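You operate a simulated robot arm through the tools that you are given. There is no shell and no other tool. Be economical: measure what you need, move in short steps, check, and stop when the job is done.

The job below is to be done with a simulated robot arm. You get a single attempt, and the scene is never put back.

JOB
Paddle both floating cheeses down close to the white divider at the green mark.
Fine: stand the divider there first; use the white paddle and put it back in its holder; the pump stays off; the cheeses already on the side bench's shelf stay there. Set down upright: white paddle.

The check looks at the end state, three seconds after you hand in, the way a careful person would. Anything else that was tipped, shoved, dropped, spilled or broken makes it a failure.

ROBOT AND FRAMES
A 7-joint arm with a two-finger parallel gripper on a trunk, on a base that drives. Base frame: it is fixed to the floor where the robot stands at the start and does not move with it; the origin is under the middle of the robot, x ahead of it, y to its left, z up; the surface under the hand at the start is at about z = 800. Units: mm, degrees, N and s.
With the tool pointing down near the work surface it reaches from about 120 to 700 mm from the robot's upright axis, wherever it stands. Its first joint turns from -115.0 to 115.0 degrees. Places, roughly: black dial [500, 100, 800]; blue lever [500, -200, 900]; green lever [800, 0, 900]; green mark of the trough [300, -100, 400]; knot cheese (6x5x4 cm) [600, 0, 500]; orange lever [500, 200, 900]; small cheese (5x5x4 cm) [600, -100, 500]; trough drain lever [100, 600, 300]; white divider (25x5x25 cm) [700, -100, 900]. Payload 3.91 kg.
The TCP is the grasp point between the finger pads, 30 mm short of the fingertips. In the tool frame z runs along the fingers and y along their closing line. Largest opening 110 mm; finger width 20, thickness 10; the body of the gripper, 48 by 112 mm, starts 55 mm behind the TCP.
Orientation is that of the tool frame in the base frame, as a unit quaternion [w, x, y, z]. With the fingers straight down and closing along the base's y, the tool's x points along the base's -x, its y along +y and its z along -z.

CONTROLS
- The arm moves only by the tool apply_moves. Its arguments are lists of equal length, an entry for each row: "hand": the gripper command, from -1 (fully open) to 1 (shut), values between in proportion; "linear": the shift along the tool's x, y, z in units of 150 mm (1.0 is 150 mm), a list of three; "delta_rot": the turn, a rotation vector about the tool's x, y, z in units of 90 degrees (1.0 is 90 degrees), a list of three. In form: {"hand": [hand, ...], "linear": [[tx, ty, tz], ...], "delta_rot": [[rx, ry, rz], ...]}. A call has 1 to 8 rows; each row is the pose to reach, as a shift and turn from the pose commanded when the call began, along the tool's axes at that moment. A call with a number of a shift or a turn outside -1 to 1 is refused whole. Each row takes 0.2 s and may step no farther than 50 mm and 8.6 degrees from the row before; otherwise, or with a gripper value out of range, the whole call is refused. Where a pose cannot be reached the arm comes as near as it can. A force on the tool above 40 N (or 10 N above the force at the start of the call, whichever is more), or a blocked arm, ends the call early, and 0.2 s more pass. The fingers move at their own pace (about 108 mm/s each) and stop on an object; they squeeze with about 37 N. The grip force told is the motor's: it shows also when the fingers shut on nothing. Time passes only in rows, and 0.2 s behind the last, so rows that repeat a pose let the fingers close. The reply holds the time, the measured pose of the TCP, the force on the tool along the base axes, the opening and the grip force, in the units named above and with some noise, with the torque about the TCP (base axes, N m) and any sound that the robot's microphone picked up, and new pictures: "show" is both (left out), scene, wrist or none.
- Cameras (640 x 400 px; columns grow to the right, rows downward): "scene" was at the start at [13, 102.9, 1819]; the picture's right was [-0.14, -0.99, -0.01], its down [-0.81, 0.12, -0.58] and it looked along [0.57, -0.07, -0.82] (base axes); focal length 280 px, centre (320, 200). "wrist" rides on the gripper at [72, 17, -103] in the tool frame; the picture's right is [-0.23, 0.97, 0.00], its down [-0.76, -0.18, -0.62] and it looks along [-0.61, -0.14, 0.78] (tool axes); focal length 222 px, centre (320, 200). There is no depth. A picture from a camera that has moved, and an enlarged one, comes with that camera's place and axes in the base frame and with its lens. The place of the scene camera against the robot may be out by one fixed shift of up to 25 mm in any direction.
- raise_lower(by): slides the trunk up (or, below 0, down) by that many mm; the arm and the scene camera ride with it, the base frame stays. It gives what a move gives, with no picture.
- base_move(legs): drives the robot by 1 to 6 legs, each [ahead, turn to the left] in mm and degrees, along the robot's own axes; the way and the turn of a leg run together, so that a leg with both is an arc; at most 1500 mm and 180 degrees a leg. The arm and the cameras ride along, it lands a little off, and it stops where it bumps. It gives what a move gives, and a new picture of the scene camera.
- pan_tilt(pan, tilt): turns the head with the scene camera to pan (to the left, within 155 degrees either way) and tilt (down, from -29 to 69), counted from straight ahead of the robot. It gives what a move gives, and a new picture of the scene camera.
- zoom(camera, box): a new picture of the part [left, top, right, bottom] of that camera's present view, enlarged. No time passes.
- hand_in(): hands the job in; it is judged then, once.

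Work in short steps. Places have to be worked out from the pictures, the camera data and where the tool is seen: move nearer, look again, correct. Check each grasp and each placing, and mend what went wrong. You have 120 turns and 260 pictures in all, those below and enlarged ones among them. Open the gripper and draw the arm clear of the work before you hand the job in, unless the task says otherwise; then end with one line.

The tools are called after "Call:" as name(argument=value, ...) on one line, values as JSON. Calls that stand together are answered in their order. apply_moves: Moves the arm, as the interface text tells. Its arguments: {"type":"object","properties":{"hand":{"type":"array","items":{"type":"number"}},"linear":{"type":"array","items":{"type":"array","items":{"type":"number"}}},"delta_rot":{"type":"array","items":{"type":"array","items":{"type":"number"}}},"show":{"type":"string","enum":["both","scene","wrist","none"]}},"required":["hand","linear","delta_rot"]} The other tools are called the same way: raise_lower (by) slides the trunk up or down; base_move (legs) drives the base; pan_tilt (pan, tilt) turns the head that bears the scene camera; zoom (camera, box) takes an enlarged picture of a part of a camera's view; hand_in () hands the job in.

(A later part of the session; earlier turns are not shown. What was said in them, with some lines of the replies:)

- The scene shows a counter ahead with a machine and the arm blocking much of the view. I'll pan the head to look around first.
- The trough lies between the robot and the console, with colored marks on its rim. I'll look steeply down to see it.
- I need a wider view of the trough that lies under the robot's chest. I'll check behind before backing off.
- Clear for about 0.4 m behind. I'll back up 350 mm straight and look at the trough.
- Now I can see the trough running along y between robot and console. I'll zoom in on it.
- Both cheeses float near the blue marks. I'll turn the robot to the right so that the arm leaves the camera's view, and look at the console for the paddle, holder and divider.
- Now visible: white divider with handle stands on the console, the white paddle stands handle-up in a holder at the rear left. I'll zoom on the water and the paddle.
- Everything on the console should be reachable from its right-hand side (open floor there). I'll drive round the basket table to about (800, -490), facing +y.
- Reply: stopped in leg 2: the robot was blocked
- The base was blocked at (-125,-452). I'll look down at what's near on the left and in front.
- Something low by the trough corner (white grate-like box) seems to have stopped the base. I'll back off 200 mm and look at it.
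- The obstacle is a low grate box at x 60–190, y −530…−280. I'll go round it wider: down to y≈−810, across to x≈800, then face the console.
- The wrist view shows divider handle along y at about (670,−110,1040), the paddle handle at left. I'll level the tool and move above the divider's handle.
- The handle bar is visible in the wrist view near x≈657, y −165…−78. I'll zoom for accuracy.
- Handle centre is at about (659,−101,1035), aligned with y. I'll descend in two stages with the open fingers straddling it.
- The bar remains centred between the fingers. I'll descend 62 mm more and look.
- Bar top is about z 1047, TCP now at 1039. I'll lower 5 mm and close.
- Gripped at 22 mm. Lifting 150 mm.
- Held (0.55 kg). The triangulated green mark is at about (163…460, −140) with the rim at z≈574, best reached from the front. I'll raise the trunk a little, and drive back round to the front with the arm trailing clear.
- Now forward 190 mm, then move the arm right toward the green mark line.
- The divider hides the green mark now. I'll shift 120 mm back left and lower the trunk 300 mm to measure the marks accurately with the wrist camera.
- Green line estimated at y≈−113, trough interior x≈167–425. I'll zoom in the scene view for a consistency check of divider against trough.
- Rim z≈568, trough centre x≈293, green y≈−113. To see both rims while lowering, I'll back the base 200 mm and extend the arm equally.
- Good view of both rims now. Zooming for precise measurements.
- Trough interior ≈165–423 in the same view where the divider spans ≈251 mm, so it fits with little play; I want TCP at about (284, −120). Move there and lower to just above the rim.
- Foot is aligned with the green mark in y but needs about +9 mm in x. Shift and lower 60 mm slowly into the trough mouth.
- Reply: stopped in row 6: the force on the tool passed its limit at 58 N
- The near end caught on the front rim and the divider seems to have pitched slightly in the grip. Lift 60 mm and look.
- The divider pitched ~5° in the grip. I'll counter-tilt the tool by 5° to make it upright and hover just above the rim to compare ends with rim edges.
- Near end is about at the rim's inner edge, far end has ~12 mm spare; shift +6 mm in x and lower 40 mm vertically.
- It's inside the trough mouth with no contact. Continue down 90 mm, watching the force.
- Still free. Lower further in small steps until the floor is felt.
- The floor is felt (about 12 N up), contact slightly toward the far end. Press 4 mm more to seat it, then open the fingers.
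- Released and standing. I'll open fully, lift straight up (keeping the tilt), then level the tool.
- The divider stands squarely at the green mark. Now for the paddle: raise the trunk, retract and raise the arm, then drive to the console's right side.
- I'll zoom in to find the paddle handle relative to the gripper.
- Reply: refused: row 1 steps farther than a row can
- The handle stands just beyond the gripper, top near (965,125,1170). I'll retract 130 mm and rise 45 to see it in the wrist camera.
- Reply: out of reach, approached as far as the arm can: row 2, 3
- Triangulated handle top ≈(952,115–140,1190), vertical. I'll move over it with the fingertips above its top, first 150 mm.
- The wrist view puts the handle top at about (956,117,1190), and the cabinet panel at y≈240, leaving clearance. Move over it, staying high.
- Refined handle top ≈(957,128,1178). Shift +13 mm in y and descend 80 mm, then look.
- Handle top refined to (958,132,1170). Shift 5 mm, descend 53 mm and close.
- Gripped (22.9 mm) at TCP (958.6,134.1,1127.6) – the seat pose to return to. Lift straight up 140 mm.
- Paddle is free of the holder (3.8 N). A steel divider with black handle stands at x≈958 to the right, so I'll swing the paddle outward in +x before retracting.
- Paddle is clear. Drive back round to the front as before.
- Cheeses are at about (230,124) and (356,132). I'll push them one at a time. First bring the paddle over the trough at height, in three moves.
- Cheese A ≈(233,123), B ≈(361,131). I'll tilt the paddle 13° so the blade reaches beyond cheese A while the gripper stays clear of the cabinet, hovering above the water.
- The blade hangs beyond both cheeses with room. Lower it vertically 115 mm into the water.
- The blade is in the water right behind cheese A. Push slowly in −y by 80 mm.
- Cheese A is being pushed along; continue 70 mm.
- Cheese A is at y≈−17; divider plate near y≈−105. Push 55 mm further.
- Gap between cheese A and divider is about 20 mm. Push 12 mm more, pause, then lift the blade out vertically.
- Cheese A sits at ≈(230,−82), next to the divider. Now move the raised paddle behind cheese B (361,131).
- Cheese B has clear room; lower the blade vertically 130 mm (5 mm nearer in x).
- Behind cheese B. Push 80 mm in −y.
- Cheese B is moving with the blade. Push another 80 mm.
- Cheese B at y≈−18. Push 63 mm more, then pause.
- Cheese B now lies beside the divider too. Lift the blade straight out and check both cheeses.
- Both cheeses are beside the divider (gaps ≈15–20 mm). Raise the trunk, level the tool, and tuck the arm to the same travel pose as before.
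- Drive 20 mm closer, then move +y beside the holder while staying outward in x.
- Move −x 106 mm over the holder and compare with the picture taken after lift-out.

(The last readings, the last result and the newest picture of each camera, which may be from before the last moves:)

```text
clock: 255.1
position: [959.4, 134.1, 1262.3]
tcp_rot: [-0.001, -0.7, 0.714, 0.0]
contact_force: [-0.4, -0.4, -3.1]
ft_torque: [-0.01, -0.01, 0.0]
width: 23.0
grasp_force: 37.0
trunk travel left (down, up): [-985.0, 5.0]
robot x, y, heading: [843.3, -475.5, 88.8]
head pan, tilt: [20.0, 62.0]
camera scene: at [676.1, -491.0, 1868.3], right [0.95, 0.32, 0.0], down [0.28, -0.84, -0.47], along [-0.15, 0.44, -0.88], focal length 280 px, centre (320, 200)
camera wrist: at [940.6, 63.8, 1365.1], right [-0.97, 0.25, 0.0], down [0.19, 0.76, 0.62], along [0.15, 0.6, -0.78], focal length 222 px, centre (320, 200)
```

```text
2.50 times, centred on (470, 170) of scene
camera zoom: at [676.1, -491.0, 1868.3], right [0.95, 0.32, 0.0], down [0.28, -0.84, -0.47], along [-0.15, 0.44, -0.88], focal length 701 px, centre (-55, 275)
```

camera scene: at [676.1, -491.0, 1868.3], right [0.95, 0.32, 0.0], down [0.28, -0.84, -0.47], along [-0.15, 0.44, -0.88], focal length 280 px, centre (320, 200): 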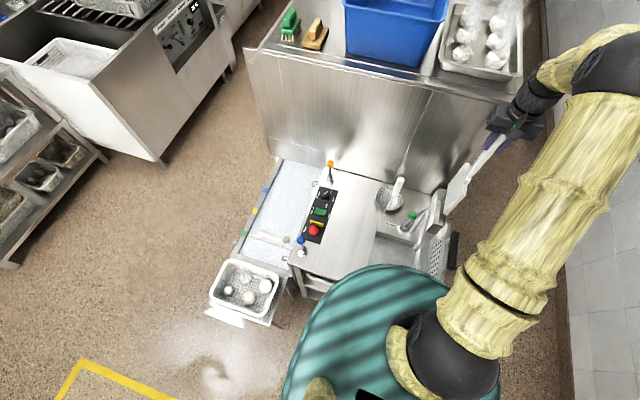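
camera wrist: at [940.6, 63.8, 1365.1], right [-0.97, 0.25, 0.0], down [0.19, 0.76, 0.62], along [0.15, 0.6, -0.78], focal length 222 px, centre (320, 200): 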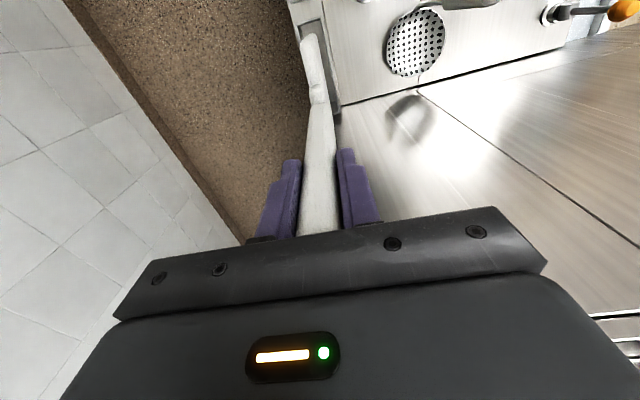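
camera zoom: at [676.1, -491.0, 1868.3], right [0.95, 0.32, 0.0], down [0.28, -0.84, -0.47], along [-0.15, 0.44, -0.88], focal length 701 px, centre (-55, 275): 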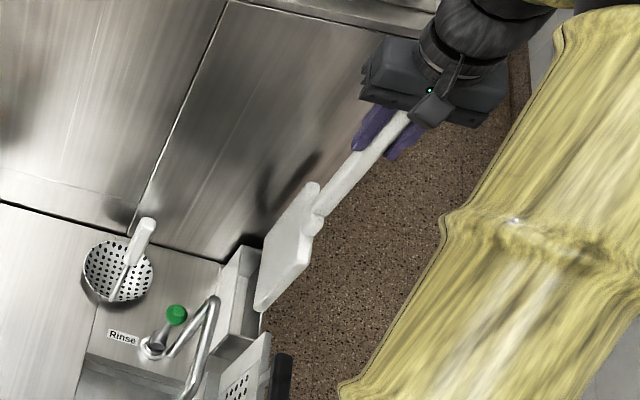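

Alignment over the holder matches; the blade has swung ~1.5° toward +y in the grip, so I'll correct that, shift −2 mm in y, and lower 70 mm.

Call:
apply_moves(hand=[1, 1, 1, 1, 1, 1, 1], linear=[[0.015, 0, 0], [0.015, 0, 0.08], [0.015, 0, 0.16], [0.015, 0, 0.24], [0.015, 0, 0.32], [0.015, 0, 0.4], [0.015, 0, 0.47]], delta_rot=[[0, 0.017, 0], [0, 0.017, 0], [0, 0.017, 0], [0, 0.017, 0], [0, 0.017, 0], [0, 0.017, 0], [0, 0.017, 0]], show="both")

Call:
zoom(camera="wrist", box=[240, 0, 400, 120])

```text
clock: 256.6
position: [957.3, 130.8, 1191.5]
tcp_rot: [-0.009, -0.7, 0.714, -0.01]
contact_force: [0.0, -0.3, -3.2]
ft_torque: [0.03, -0.02, 0.04]
width: 23.1
grasp_force: 36.9
trunk travel left (down, up): [-985.0, 5.0]
robot x, y, heading: [847.4, -482.1, 88.9]
head pan, tilt: [20.0, 62.0]
camera scene: at [674.8, -490.5, 1868.2], right [0.95, 0.32, 0.0], down [0.28, -0.84, -0.47], along [-0.15, 0.44, -0.88], focal length 280 px, centre (320, 200)
camera wrist: at [939.3, 63.2, 1297.1], right [-0.97, 0.25, -0.01], down [0.19, 0.78, 0.6], along [0.15, 0.58, -0.8], focal length 222 px, centre (320, 200)
```

scene: 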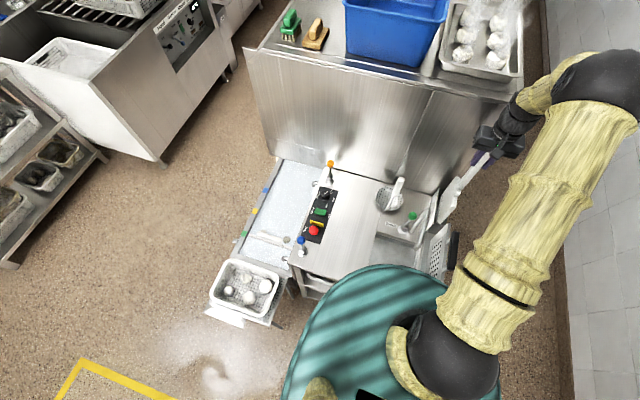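
wrist: 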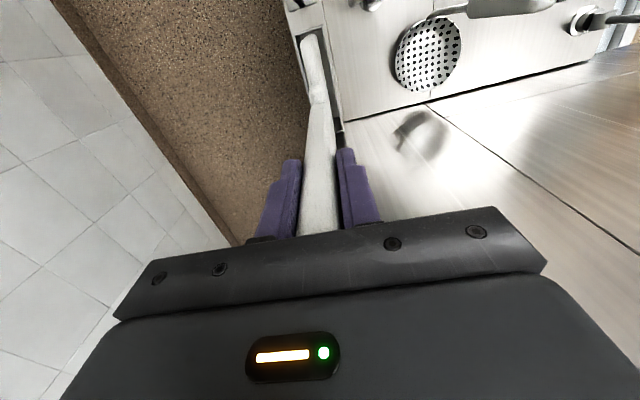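

```text
3.33 times, centred on (320, 60) of wrist
camera zoom: at [939.3, 63.2, 1297.1], right [-0.97, 0.25, -0.01], down [0.19, 0.78, 0.6], along [0.15, 0.58, -0.8], focal length 740 px, centre (320, 667)
```

zoom: 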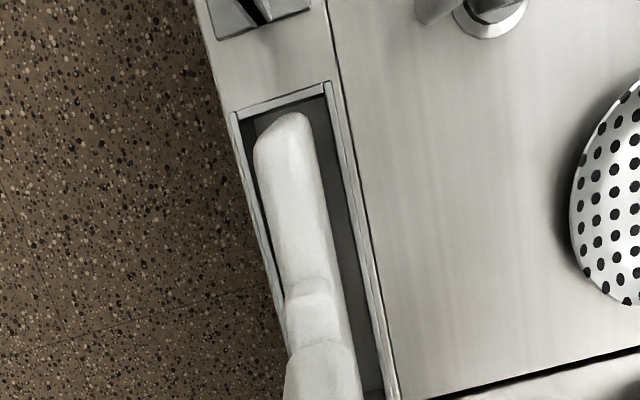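

Blade is inside the holder mouth with no contact. Lower on, slower, to the seat height.

Call:
apply_moves(hand=[1, 1, 1, 1, 1, 1, 1, 1], linear=[[-0.002, 0, 0.07], [-0.004, 0, 0.14], [-0.006, 0, 0.21], [-0.007, 0, 0.28], [-0.008, 0, 0.33], [-0.009, 0, 0.37], [-0.01, 0, 0.4], [-0.01, 0, 0.42]], delta_rot=[[0, 0, 0], [0, 0, 0], [0, 0, 0], [0, 0, 0], [0, 0, 0], [0, 0, 0], [0, 0, 0], [0, 0, 0]], show="both")

Call:
zoom(camera="wrist", box=[240, 0, 400, 120])

```text
clock: 258.4
position: [957.5, 131.2, 1128.5]
tcp_rot: [-0.01, -0.7, 0.714, -0.01]
contact_force: [-0.6, 0.1, -0.5]
ft_torque: [0.01, 0.09, 0.04]
width: 22.9
grasp_force: 37.1
trunk travel left (down, up): [-985.0, 5.0]
robot x, y, heading: [840.3, -483.3, 88.9]
head pan, tilt: [20.0, 62.0]
camera scene: at [674.7, -491.3, 1868.2], right [0.95, 0.32, 0.0], down [0.28, -0.84, -0.47], along [-0.15, 0.44, -0.88], focal length 280 px, centre (320, 200)
camera wrist: at [939.5, 62.8, 1234.6], right [-0.97, 0.25, -0.01], down [0.19, 0.78, 0.6], along [0.15, 0.58, -0.8], focal length 222 px, centre (320, 200)
```

scene: 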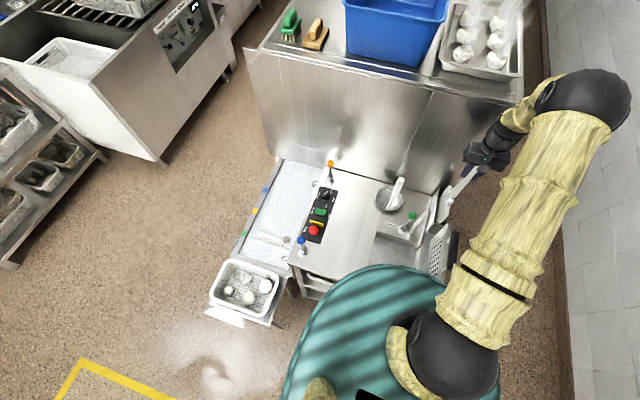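
wrist: 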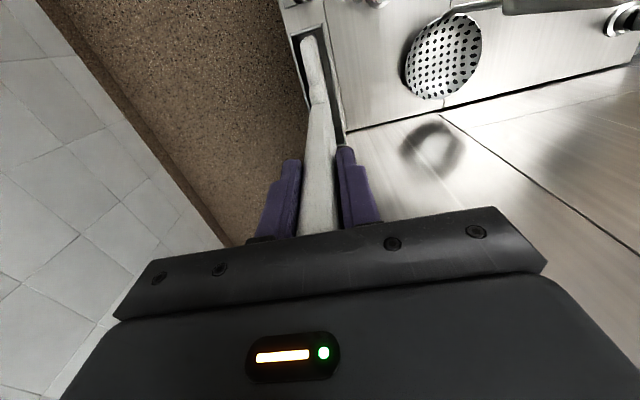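

```text
3.33 times, centred on (320, 60) of wrist
camera zoom: at [939.5, 62.8, 1234.6], right [-0.97, 0.25, -0.01], down [0.19, 0.78, 0.6], along [0.15, 0.58, -0.8], focal length 740 px, centre (320, 667)
```

zoom: 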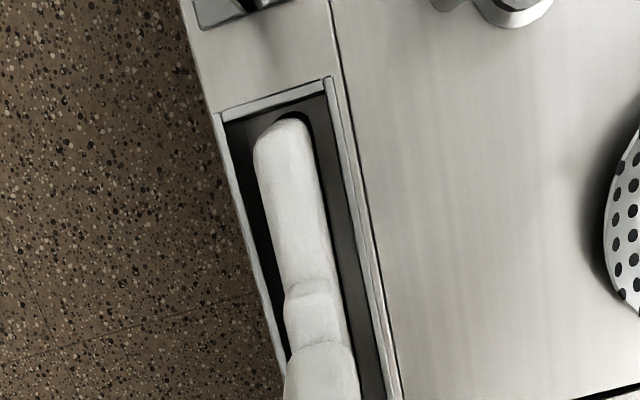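

The paddle's weight is now carried by the holder at the original seat height. Release and lift off straight.

Call:
apply_moves(hand=[0.4, 0.4, -0.2, -1, -1], linear=[[0, 0, 0], [0, 0, 0], [0, 0, 0], [0, 0, 0], [0, 0, 0]], delta_rot=[[0, 0, 0], [0, 0, 0], [0, 0, 0], [0, 0, 0], [0, 0, 0]], show="none")

Call:
apply_moves(hand=[-1, -1, -1, -1, -1], linear=[[0, 0, -0.2], [0, 0, -0.45], [0, 0, -0.7], [0, 0, -0.88], [0.3, 0, -0.88]], delta_rot=[[0, 0, 0], [0, 0, 0], [0, 0, 0], [0, 0, 0], [0, 0, 0]], show="both")

Call:
zoom(camera="scene", box=[370, 90, 570, 250])

```text
clock: 259.6
position: [957.1, 130.7, 1128.4]
tcp_rot: [-0.01, -0.701, 0.713, -0.01]
contact_force: [-0.4, 0.0, -0.4]
ft_torque: [-0.03, -0.02, 0.01]
width: 110.0
grasp_force: 0.1
trunk travel left (down, up): [-985.0, 5.0]
robot x, y, heading: [845.7, -483.4, 88.6]
head pan, tilt: [20.0, 62.0]
```

```text
clock: 260.9
position: [958.4, 87.2, 1263.5]
tcp_rot: [-0.009, -0.7, 0.714, -0.009]
contact_force: [0.6, -0.8, -0.5]
ft_torque: [0.03, 0.01, 0.02]
width: 110.0
grasp_force: 0.1
trunk travel left (down, up): [-985.0, 5.0]
robot x, y, heading: [842.6, -479.9, 88.9]
head pan, tilt: [20.0, 62.0]
camera scene: at [674.6, -495.2, 1868.2], right [0.95, 0.32, 0.0], down [0.28, -0.83, -0.47], along [-0.15, 0.45, -0.88], focal length 280 px, centre (320, 200)
camera wrist: at [938.9, 18.1, 1368.6], right [-0.97, 0.25, -0.01], down [0.19, 0.77, 0.6], along [0.15, 0.58, -0.8], focal length 222 px, centre (320, 200)
```

scene: 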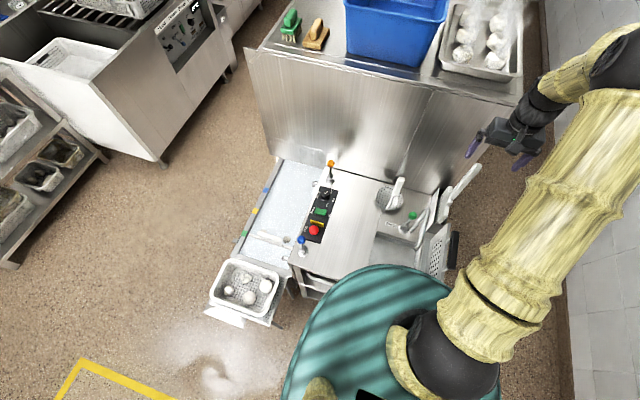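
wrist: 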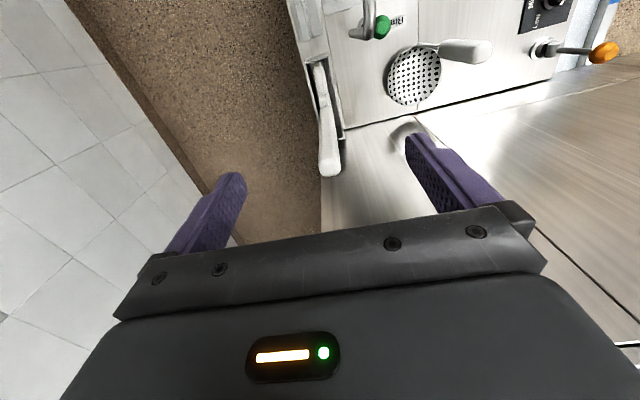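

```text
2.50 times, centred on (470, 170) of scene
camera zoom: at [674.6, -495.2, 1868.2], right [0.95, 0.32, 0.0], down [0.28, -0.83, -0.47], along [-0.15, 0.45, -0.88], focal length 701 px, centre (-55, 275)
```

zoom: 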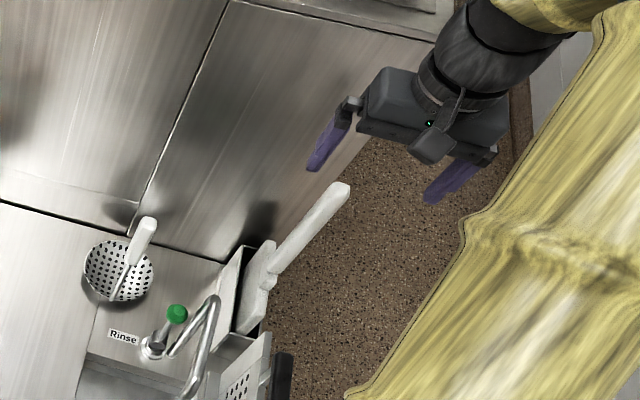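

The paddle stands upright in its holder. Now check the cheeses and divider, and retract the arm.

Call:
apply_moves(hand=[-1, -1, -1, -1], linear=[[0.3, 0, 0], [0.6, 0, 0], [0.9, 0, 0], [1.0, 0, 0]], delta_rot=[[0, 0, 0], [0, 0, 0], [0, 0, 0], [0, 0, 0]], show="none")

Call:
pan_tilt(pan=35, tilt=60)

Call:
zoom(camera="scene", box=[220, 160, 380, 340])

```text
clock: 261.9
position: [954.6, -61.4, 1265.8]
tcp_rot: [-0.01, -0.7, 0.714, -0.01]
contact_force: [-0.7, 0.4, -0.6]
ft_torque: [-0.01, -0.02, -0.02]
width: 109.9
grasp_force: 0.1
trunk travel left (down, up): [-985.0, 5.0]
robot x, y, heading: [843.3, -483.3, 88.7]
head pan, tilt: [20.0, 62.0]
```

```text
clock: 262.6
position: [953.0, -60.0, 1266.2]
tcp_rot: [-0.01, -0.7, 0.714, -0.009]
contact_force: [0.6, -0.6, -1.6]
ft_torque: [0.0, 0.02, -0.05]
width: 110.1
grasp_force: 0.0
trunk travel left (down, up): [-985.0, 5.0]
robot x, y, heading: [842.4, -482.8, 88.8]
head pan, tilt: [35.0, 60.0]
camera scene: at [658.5, -497.1, 1870.5], right [0.83, 0.56, 0.0], down [0.48, -0.72, -0.5], along [-0.28, 0.42, -0.87], focal length 280 px, centre (320, 200)
```

scene: 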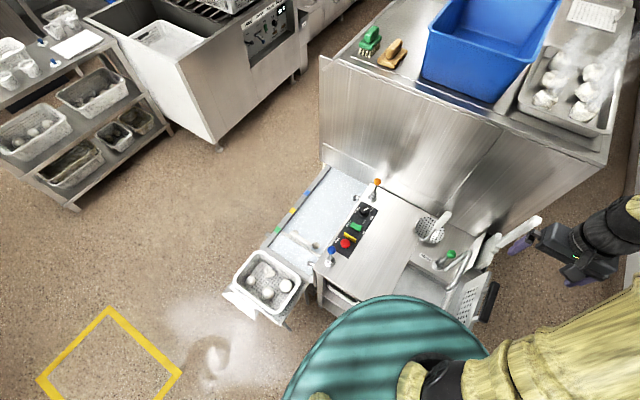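

```text
2.22 times, centred on (300, 250) of scene
camera zoom: at [658.5, -497.1, 1870.5], right [0.83, 0.56, 0.0], down [0.48, -0.72, -0.5], along [-0.28, 0.42, -0.87], focal length 623 px, centre (364, 89)
```

zoom: 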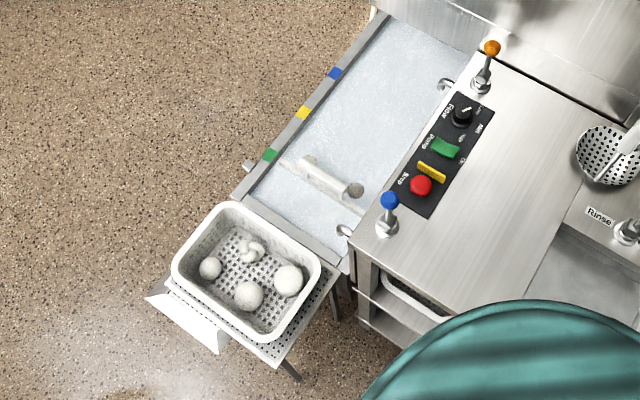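

Cheese B is visible beside the divider; A is behind the handle in this view. Zoom closer.

Call:
zoom(camera="scene", box=[275, 215, 325, 260])

```text
8.89 times, centred on (300, 238) of scene
camera zoom: at [658.5, -497.1, 1870.5], right [0.83, 0.56, 0.0], down [0.48, -0.72, -0.5], along [-0.28, 0.42, -0.87], focal length 2491 px, centre (498, -133)
```

zoom: 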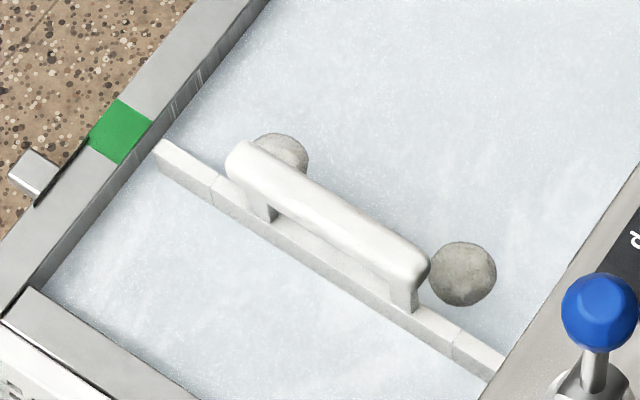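

Both cheeses float right by the divider at the green mark. I'll back the base off 250 mm so the arm is clear and look once more.

Call:
base_move(legs=[[-260, 0]])

Call:
zoom(camera="scene", box=[240, 60, 560, 260])

```text
clock: 264.7
position: [949.6, -322.7, 1266.9]
tcp_rot: [-0.01, -0.699, 0.715, -0.01]
contact_force: [0.2, -1.0, -0.4]
ft_torque: [0.02, 0.04, 0.0]
width: 110.1
grasp_force: 0.0
trunk travel left (down, up): [-985.0, 5.0]
robot x, y, heading: [835.1, -739.5, 88.6]
head pan, tilt: [35.0, 60.0]
camera scene: at [652.6, -758.8, 1870.5], right [0.83, 0.55, 0.0], down [0.48, -0.72, -0.5], along [-0.28, 0.42, -0.87], focal length 280 px, centre (320, 200)
```

scene: 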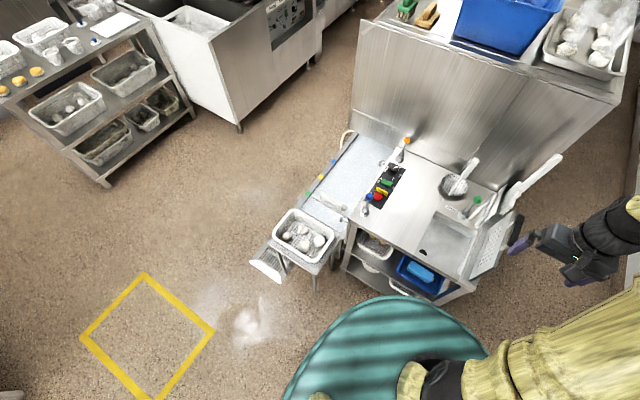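

```text
2.00 times, centred on (400, 160) of scene
camera zoom: at [652.6, -758.8, 1870.5], right [0.83, 0.55, 0.0], down [0.48, -0.72, -0.5], along [-0.28, 0.42, -0.87], focal length 560 px, centre (160, 280)
```

zoom: 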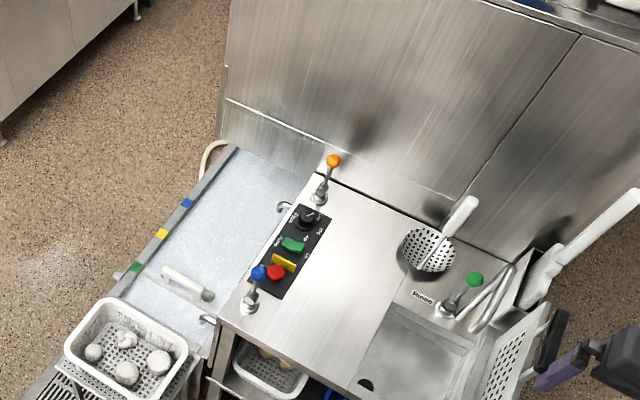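

Everything is in place: the divider is at the green mark, both cheeses are next to it, the paddle is upright in its holder, and the arm is clear with the gripper open. I'm handing in.

Call:
hand_in()

```text
The job is handed in.
```

I handed the job in: the white divider stands across the trough at the green mark and both cheeses float about 15–25 mm from it. The white paddle is back upright in its holder. I never touched the pump or the cheeses in the basket and on the side bench's shelf. On the way round, the base once bumped the low grate box by the trough corner and stopped; I saw no sign that it moved.
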